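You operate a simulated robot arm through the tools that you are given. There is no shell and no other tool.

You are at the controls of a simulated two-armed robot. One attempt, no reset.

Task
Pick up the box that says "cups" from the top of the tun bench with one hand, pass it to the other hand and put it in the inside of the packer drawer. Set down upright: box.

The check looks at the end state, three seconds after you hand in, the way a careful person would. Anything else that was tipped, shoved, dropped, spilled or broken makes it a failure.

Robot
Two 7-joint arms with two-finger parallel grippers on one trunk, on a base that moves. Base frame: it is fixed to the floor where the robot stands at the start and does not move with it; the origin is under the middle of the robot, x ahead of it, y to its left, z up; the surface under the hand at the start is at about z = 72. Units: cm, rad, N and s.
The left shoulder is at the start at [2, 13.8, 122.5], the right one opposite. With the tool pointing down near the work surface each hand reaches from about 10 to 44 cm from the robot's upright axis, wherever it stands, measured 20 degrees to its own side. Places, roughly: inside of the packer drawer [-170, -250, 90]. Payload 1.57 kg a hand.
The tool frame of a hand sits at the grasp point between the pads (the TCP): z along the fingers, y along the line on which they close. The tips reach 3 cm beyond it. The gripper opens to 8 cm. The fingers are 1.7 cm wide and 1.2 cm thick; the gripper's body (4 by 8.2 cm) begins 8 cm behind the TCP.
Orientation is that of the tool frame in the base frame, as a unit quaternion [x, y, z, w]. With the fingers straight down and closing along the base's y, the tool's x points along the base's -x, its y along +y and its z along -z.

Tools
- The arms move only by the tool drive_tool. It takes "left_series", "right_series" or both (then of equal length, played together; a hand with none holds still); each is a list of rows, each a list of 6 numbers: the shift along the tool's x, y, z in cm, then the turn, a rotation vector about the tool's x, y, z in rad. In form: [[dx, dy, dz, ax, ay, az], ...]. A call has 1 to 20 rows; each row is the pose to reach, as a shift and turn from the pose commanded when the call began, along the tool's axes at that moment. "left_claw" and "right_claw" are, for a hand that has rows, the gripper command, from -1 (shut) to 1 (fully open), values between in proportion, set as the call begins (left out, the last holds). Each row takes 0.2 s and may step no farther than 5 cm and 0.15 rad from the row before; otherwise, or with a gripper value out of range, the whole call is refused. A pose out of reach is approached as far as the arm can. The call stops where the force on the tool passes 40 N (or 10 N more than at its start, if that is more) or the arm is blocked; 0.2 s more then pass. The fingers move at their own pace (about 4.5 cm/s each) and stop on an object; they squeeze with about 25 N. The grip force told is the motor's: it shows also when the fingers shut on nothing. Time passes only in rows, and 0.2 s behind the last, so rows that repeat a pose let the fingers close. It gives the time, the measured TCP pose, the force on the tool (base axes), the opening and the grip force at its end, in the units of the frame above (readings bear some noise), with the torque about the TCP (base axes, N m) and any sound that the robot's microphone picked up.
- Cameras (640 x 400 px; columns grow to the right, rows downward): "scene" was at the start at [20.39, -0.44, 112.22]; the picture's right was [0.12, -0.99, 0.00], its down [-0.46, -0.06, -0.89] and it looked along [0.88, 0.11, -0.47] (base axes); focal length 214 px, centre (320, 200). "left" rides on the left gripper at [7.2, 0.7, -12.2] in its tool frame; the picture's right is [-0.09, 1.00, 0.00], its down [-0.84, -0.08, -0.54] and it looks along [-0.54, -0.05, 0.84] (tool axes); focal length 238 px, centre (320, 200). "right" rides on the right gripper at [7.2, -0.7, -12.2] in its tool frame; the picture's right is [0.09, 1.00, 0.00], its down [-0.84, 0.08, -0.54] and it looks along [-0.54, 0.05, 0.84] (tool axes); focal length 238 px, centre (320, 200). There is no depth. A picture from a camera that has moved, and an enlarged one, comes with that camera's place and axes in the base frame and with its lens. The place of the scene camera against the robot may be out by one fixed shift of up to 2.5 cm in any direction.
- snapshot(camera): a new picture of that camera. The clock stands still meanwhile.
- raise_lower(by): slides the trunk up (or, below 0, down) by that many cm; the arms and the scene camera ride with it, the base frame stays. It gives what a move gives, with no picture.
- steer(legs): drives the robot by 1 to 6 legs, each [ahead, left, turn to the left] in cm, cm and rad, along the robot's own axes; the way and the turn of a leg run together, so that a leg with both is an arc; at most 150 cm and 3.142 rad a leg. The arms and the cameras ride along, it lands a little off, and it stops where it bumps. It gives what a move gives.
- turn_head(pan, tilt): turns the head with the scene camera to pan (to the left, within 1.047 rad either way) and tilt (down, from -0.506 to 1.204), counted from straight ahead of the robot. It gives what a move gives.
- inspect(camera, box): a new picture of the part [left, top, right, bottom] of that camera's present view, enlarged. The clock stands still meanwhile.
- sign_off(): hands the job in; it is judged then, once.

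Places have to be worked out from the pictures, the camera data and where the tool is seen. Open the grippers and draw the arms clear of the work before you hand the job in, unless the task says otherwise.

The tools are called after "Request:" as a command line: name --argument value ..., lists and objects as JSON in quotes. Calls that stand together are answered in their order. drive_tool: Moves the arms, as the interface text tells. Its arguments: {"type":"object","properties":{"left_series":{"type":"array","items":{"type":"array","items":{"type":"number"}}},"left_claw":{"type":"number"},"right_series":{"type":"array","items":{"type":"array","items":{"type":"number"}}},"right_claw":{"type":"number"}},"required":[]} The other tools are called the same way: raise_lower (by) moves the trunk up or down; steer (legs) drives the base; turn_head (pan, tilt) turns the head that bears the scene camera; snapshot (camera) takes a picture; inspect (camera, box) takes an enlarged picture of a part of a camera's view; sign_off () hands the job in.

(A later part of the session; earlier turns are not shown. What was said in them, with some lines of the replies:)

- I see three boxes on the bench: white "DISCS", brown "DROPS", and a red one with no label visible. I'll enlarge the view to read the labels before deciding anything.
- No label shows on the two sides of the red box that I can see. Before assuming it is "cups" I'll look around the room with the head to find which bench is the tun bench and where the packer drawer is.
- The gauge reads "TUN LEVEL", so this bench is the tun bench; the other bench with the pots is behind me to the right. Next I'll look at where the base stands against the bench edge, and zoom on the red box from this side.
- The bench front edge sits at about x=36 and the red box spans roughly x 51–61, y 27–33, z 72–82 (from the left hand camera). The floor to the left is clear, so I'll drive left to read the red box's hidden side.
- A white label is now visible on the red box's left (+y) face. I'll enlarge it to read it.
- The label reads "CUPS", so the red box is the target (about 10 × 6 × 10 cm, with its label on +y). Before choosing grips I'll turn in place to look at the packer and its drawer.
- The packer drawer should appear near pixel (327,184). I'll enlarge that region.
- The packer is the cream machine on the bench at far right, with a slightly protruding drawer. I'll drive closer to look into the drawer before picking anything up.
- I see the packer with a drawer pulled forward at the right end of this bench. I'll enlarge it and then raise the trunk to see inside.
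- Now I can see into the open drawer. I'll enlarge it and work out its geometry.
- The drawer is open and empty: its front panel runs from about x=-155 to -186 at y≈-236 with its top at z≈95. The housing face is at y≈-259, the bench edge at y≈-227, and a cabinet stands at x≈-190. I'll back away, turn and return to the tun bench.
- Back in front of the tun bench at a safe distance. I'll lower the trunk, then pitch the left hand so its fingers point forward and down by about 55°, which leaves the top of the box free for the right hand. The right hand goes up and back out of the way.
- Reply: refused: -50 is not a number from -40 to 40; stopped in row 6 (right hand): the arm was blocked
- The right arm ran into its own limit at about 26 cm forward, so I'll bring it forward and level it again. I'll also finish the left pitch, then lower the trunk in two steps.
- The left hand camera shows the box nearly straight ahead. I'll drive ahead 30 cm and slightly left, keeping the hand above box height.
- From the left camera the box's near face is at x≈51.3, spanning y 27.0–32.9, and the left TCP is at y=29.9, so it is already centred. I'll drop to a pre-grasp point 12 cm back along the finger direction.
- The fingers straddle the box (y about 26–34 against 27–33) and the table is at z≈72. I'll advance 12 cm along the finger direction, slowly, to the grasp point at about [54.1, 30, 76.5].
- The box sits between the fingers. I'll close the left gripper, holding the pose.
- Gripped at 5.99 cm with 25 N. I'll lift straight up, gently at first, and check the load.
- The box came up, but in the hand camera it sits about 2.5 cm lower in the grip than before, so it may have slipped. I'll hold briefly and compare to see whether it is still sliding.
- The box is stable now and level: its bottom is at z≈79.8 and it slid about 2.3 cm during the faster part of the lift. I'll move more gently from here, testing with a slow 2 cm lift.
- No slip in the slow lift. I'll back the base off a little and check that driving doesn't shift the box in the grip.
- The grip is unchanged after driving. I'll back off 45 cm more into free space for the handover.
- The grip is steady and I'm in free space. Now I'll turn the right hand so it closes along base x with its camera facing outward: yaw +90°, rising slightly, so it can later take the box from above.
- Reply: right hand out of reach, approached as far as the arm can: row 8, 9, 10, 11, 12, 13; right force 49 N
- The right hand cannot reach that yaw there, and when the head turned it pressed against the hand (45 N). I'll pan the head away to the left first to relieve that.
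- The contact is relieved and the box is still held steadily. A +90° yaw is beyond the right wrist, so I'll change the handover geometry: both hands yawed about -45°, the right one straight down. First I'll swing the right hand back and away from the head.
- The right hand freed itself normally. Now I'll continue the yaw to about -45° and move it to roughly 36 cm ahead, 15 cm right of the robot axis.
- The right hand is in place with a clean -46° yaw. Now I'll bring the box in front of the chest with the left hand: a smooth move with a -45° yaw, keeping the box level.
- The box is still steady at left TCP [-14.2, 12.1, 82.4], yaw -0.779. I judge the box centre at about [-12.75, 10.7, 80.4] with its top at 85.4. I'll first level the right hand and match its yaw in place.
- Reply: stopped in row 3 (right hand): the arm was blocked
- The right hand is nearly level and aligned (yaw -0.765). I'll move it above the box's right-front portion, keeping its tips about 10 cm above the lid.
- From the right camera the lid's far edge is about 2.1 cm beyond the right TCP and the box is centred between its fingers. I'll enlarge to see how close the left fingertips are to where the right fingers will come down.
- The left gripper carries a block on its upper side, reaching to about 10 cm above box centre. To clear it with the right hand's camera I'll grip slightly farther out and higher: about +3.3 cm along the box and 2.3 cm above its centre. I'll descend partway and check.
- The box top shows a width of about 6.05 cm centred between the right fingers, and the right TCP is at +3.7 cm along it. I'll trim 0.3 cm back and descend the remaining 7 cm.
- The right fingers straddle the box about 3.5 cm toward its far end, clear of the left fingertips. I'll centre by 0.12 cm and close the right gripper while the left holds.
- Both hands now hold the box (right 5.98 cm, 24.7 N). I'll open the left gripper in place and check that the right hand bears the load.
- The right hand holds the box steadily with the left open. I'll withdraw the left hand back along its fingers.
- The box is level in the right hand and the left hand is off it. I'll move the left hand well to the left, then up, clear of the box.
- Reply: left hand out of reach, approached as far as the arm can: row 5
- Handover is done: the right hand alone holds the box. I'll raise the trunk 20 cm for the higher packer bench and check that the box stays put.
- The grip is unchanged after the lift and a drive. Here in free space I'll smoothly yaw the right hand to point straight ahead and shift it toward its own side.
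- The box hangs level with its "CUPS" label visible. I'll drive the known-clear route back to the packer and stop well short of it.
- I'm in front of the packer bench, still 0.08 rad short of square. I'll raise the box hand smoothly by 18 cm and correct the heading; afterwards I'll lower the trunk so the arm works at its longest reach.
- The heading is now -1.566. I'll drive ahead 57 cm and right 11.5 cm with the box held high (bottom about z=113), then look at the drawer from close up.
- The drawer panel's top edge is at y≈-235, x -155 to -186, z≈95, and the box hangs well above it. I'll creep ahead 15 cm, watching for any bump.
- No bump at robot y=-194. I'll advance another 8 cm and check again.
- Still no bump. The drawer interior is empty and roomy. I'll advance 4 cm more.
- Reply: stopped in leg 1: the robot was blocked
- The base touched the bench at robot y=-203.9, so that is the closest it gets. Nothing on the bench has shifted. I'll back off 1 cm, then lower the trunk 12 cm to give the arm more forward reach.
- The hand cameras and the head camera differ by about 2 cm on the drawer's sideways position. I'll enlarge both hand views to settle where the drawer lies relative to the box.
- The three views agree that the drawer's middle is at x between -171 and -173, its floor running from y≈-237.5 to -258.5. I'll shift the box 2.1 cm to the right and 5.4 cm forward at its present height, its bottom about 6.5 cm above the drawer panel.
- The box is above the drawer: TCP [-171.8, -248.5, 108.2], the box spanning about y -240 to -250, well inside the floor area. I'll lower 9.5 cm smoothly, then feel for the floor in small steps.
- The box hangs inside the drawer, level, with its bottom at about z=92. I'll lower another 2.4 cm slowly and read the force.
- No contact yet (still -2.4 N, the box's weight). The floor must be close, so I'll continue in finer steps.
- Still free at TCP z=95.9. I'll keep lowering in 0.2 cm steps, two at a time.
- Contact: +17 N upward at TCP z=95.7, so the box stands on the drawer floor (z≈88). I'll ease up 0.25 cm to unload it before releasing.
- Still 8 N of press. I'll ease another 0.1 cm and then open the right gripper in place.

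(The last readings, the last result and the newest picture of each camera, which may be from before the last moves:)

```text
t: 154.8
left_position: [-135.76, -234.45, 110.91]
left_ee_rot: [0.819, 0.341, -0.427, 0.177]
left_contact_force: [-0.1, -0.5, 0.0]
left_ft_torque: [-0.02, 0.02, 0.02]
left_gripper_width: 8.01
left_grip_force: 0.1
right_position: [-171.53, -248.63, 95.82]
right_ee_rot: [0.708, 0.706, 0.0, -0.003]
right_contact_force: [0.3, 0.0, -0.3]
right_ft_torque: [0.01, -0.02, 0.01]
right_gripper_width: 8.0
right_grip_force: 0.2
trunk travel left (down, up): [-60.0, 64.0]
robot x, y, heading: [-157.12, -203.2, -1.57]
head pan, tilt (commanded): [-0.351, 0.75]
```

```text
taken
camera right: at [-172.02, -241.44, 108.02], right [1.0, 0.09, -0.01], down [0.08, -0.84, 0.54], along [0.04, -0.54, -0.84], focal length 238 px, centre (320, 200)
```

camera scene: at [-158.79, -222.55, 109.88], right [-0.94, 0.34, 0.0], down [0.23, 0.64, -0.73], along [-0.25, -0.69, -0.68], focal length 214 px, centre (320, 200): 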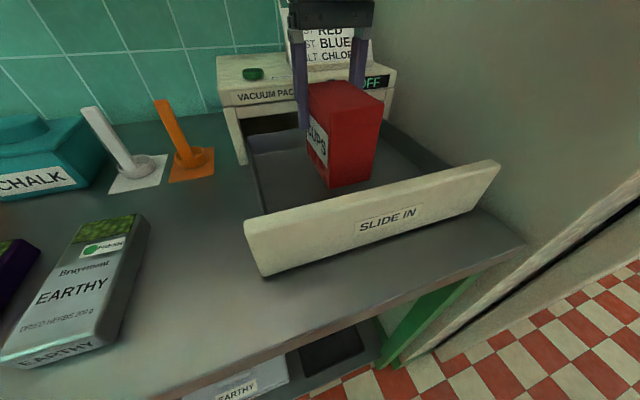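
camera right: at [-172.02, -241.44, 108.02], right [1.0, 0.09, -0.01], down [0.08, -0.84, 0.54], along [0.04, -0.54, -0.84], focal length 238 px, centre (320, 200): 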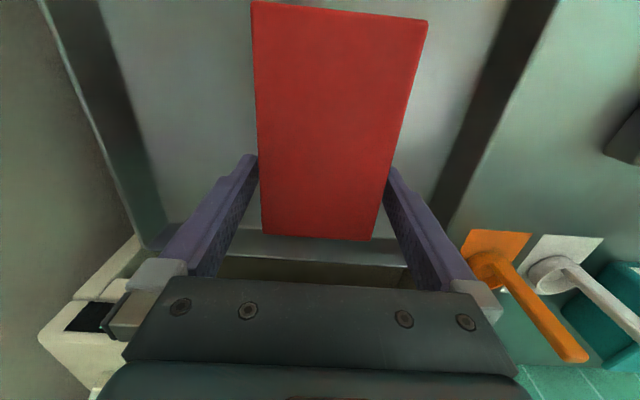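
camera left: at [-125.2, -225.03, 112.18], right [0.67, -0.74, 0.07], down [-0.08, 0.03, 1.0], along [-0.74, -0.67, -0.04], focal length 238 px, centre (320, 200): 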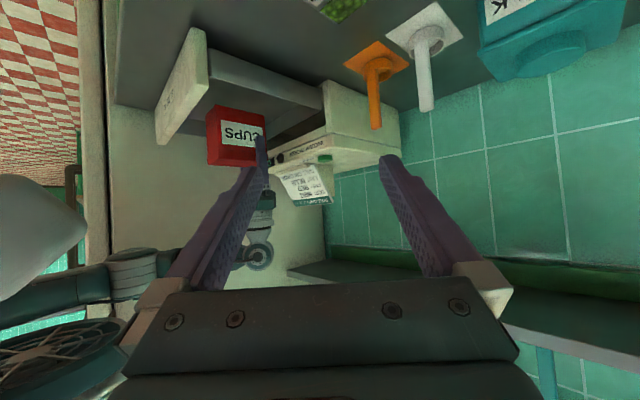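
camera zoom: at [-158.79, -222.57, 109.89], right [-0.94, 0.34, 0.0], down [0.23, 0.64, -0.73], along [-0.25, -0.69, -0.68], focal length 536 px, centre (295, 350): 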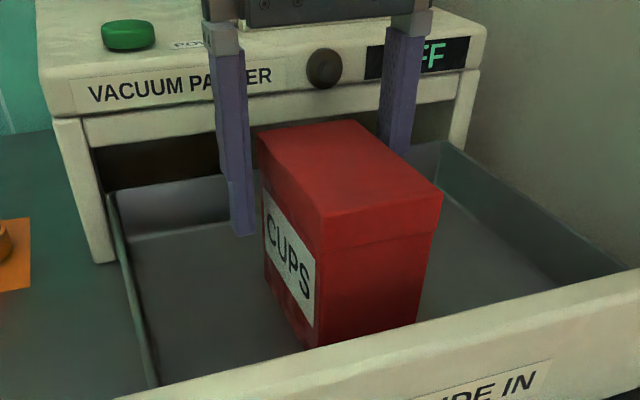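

The box is released and standing upright in the drawer with both fingers clear of it. I'll lift the right hand straight up.

Request:
drive_tool --right_series '[[0, 0, -0.5, 0, 0, 0], [0, 0, -1.2, 0, 0, 0], [0, 0, -2.2, 0, 0, 0], [0, 0, -3.4, 0, 0, 0], [0, 0, -4.8, 0, 0, 0], [0, 0, -6.2, 0, 0, 0], [0, 0, -7.6, 0, 0, 0], [0, 0, -9.0, 0, 0, 0], [0, 0, -10.4, 0, 0, 0], [0, 0, -11.8, 0, 0, 0], [0, 0, -13.0, 0, 0, 0], [0, 0, -13.0, 0, 0, 0]]' --right_claw 1

Request:
snapshot --camera "scene"

Request:
snapshot --camera "right"

```text
t: 157.4
left_position: [-135.68, -234.47, 111.01]
left_ee_rot: [0.819, 0.34, -0.426, 0.176]
left_contact_force: [0.0, -0.6, 0.5]
left_ft_torque: [0.01, 0.0, 0.0]
left_gripper_width: 8.01
left_grip_force: 0.0
right_position: [-171.76, -248.45, 108.12]
right_ee_rot: [0.711, 0.703, 0.007, -0.012]
right_contact_force: [-0.1, 0.0, 0.8]
right_ft_torque: [0.02, -0.02, -0.01]
right_gripper_width: 8.02
right_grip_force: 0.0
trunk travel left (down, up): [-60.0, 64.0]
robot x, y, heading: [-156.83, -203.0, -1.571]
head pan, tilt (commanded): [-0.351, 0.75]
```

```text
taken
camera scene: at [-158.79, -222.57, 109.89], right [-0.94, 0.34, 0.0], down [0.23, 0.64, -0.73], along [-0.25, -0.69, -0.68], focal length 214 px, centre (320, 200)
```

scene: 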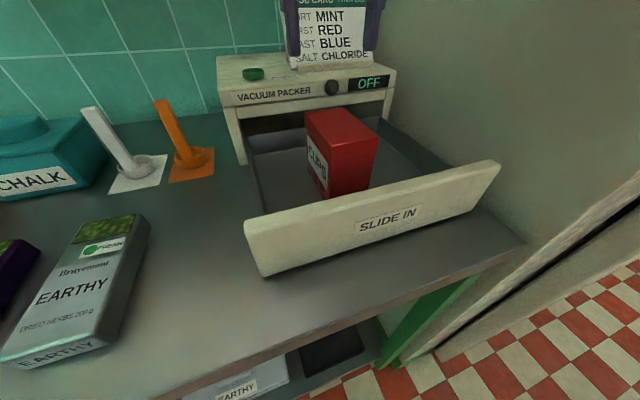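

```text
taken
camera right: at [-172.12, -241.47, 120.37], right [1.0, 0.08, 0.0], down [0.07, -0.85, 0.52], along [0.04, -0.52, -0.85], focal length 238 px, centre (320, 200)
```

right: 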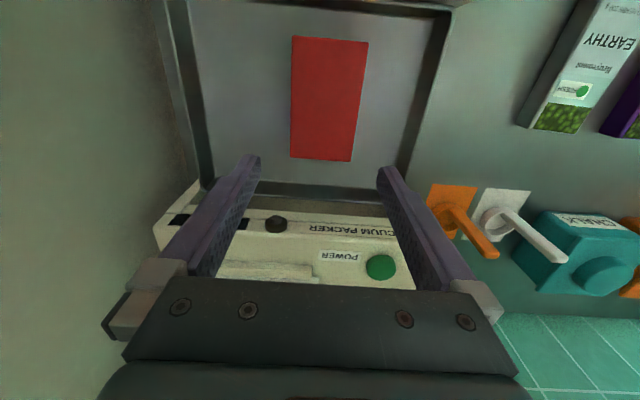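

The box stands upright and well inside the drawer, and everything around it is undisturbed. I'll raise the trunk a little and back the robot away from the bench.

Request:
raise_lower --by 8

Request:
steer --legs '[[-45, 0, 0]]'

Request:
turn_head --pan -0.2 --tilt 0.45

Request:
snapshot --camera "scene"

Request:
inspect --camera "scene" --box '[220, 100, 420, 240]'

```text
t: 158.6
left_position: [-135.8, -234.45, 118.92]
left_ee_rot: [0.819, 0.341, -0.426, 0.177]
left_contact_force: [-0.4, 0.7, -0.4]
left_ft_torque: [0.01, -0.01, 0.01]
left_gripper_width: 8.0
left_grip_force: 0.0
right_position: [-171.48, -248.45, 116.01]
right_ee_rot: [0.709, 0.705, 0.006, -0.011]
right_contact_force: [0.2, -0.3, 0.7]
right_ft_torque: [0.01, 0.01, 0.01]
right_gripper_width: 8.0
right_grip_force: 0.1
trunk travel left (down, up): [-68.0, 56.0]
robot x, y, heading: [-157.42, -203.48, -1.571]
head pan, tilt (commanded): [-0.351, 0.75]
```

```text
t: 161.3
left_position: [-135.98, -189.54, 119.04]
left_ee_rot: [0.82, 0.338, -0.427, 0.176]
left_contact_force: [-0.7, -0.6, 0.0]
left_ft_torque: [-0.03, 0.01, -0.02]
left_gripper_width: 8.02
left_grip_force: 0.0
right_position: [-171.43, -203.12, 116.09]
right_ee_rot: [0.709, 0.705, 0.006, -0.012]
right_contact_force: [0.2, 0.3, -0.9]
right_ft_torque: [0.0, 0.0, -0.02]
right_gripper_width: 8.0
right_grip_force: 0.0
trunk travel left (down, up): [-68.0, 56.0]
robot x, y, heading: [-157.39, -158.26, -1.575]
head pan, tilt (commanded): [-0.351, 0.75]
```

```text
t: 162.1
left_position: [-135.92, -189.45, 119.0]
left_ee_rot: [0.82, 0.339, -0.426, 0.176]
left_contact_force: [-0.7, -0.2, -0.2]
left_ft_torque: [0.02, 0.02, 0.0]
left_gripper_width: 7.99
left_grip_force: 0.0
right_position: [-171.58, -203.14, 115.97]
right_ee_rot: [0.71, 0.705, 0.007, -0.013]
right_contact_force: [0.0, 0.5, 0.1]
right_ft_torque: [0.01, -0.01, 0.0]
right_gripper_width: 7.98
right_grip_force: 0.0
trunk travel left (down, up): [-68.0, 56.0]
robot x, y, heading: [-157.2, -158.09, -1.575]
head pan, tilt (commanded): [-0.201, 0.45]
```

```text
taken
camera scene: at [-157.86, -178.61, 120.52], right [-0.98, 0.2, 0.0], down [0.09, 0.43, -0.9], along [-0.18, -0.88, -0.44], focal length 214 px, centre (320, 200)
```

scene: 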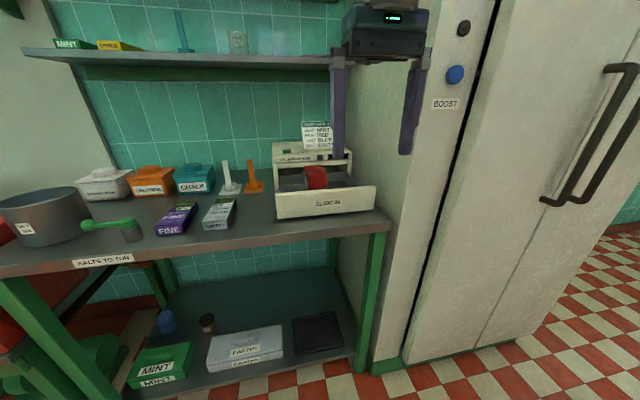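

```text
2.86 times, centred on (320, 170) of scene
camera zoom: at [-157.86, -178.61, 120.52], right [-0.98, 0.2, 0.0], down [0.09, 0.43, -0.9], along [-0.18, -0.88, -0.44], focal length 613 px, centre (320, 286)
```

zoom: 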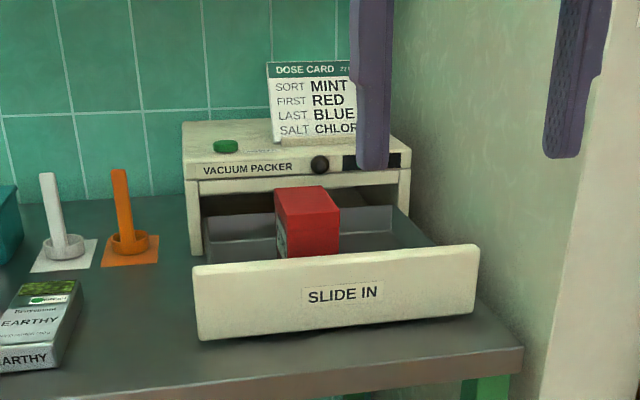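

The cups box stands upright in the packer drawer, nothing else on the bench has moved, and both grippers are open and clear. I'm handing the job in.

Request:
sign_off

```text
The job is handed in.
```

The box labelled "CUPS" is standing upright inside the packer drawer, and I've handed the job in. The left hand picked it up from the tun bench and passed it in mid-air to the right hand, which set it down in the drawer.

- **Box:** it slid about 2.3 cm down in the left grip during the first lift, then held steady. I lowered it until the right hand felt the drawer floor, eased off, and released it. It stayed upright and level.
- **Bump:** the base touched the packer bench once while I was finding how close it could stand. I saw nothing shift on the bench or its lower shelf.
- **Head contact:** the head pressed briefly against the right hand, at about 45 N, while I was setting up the handover. I panned it away, and the box was not affected.
- **Other objects:** in the pictures, nothing else was tipped or moved, including the "DROPS" and "DISCS" boxes and the items around the packer.

Both grippers are open, and the robot has backed about 45 cm away from the packer bench.
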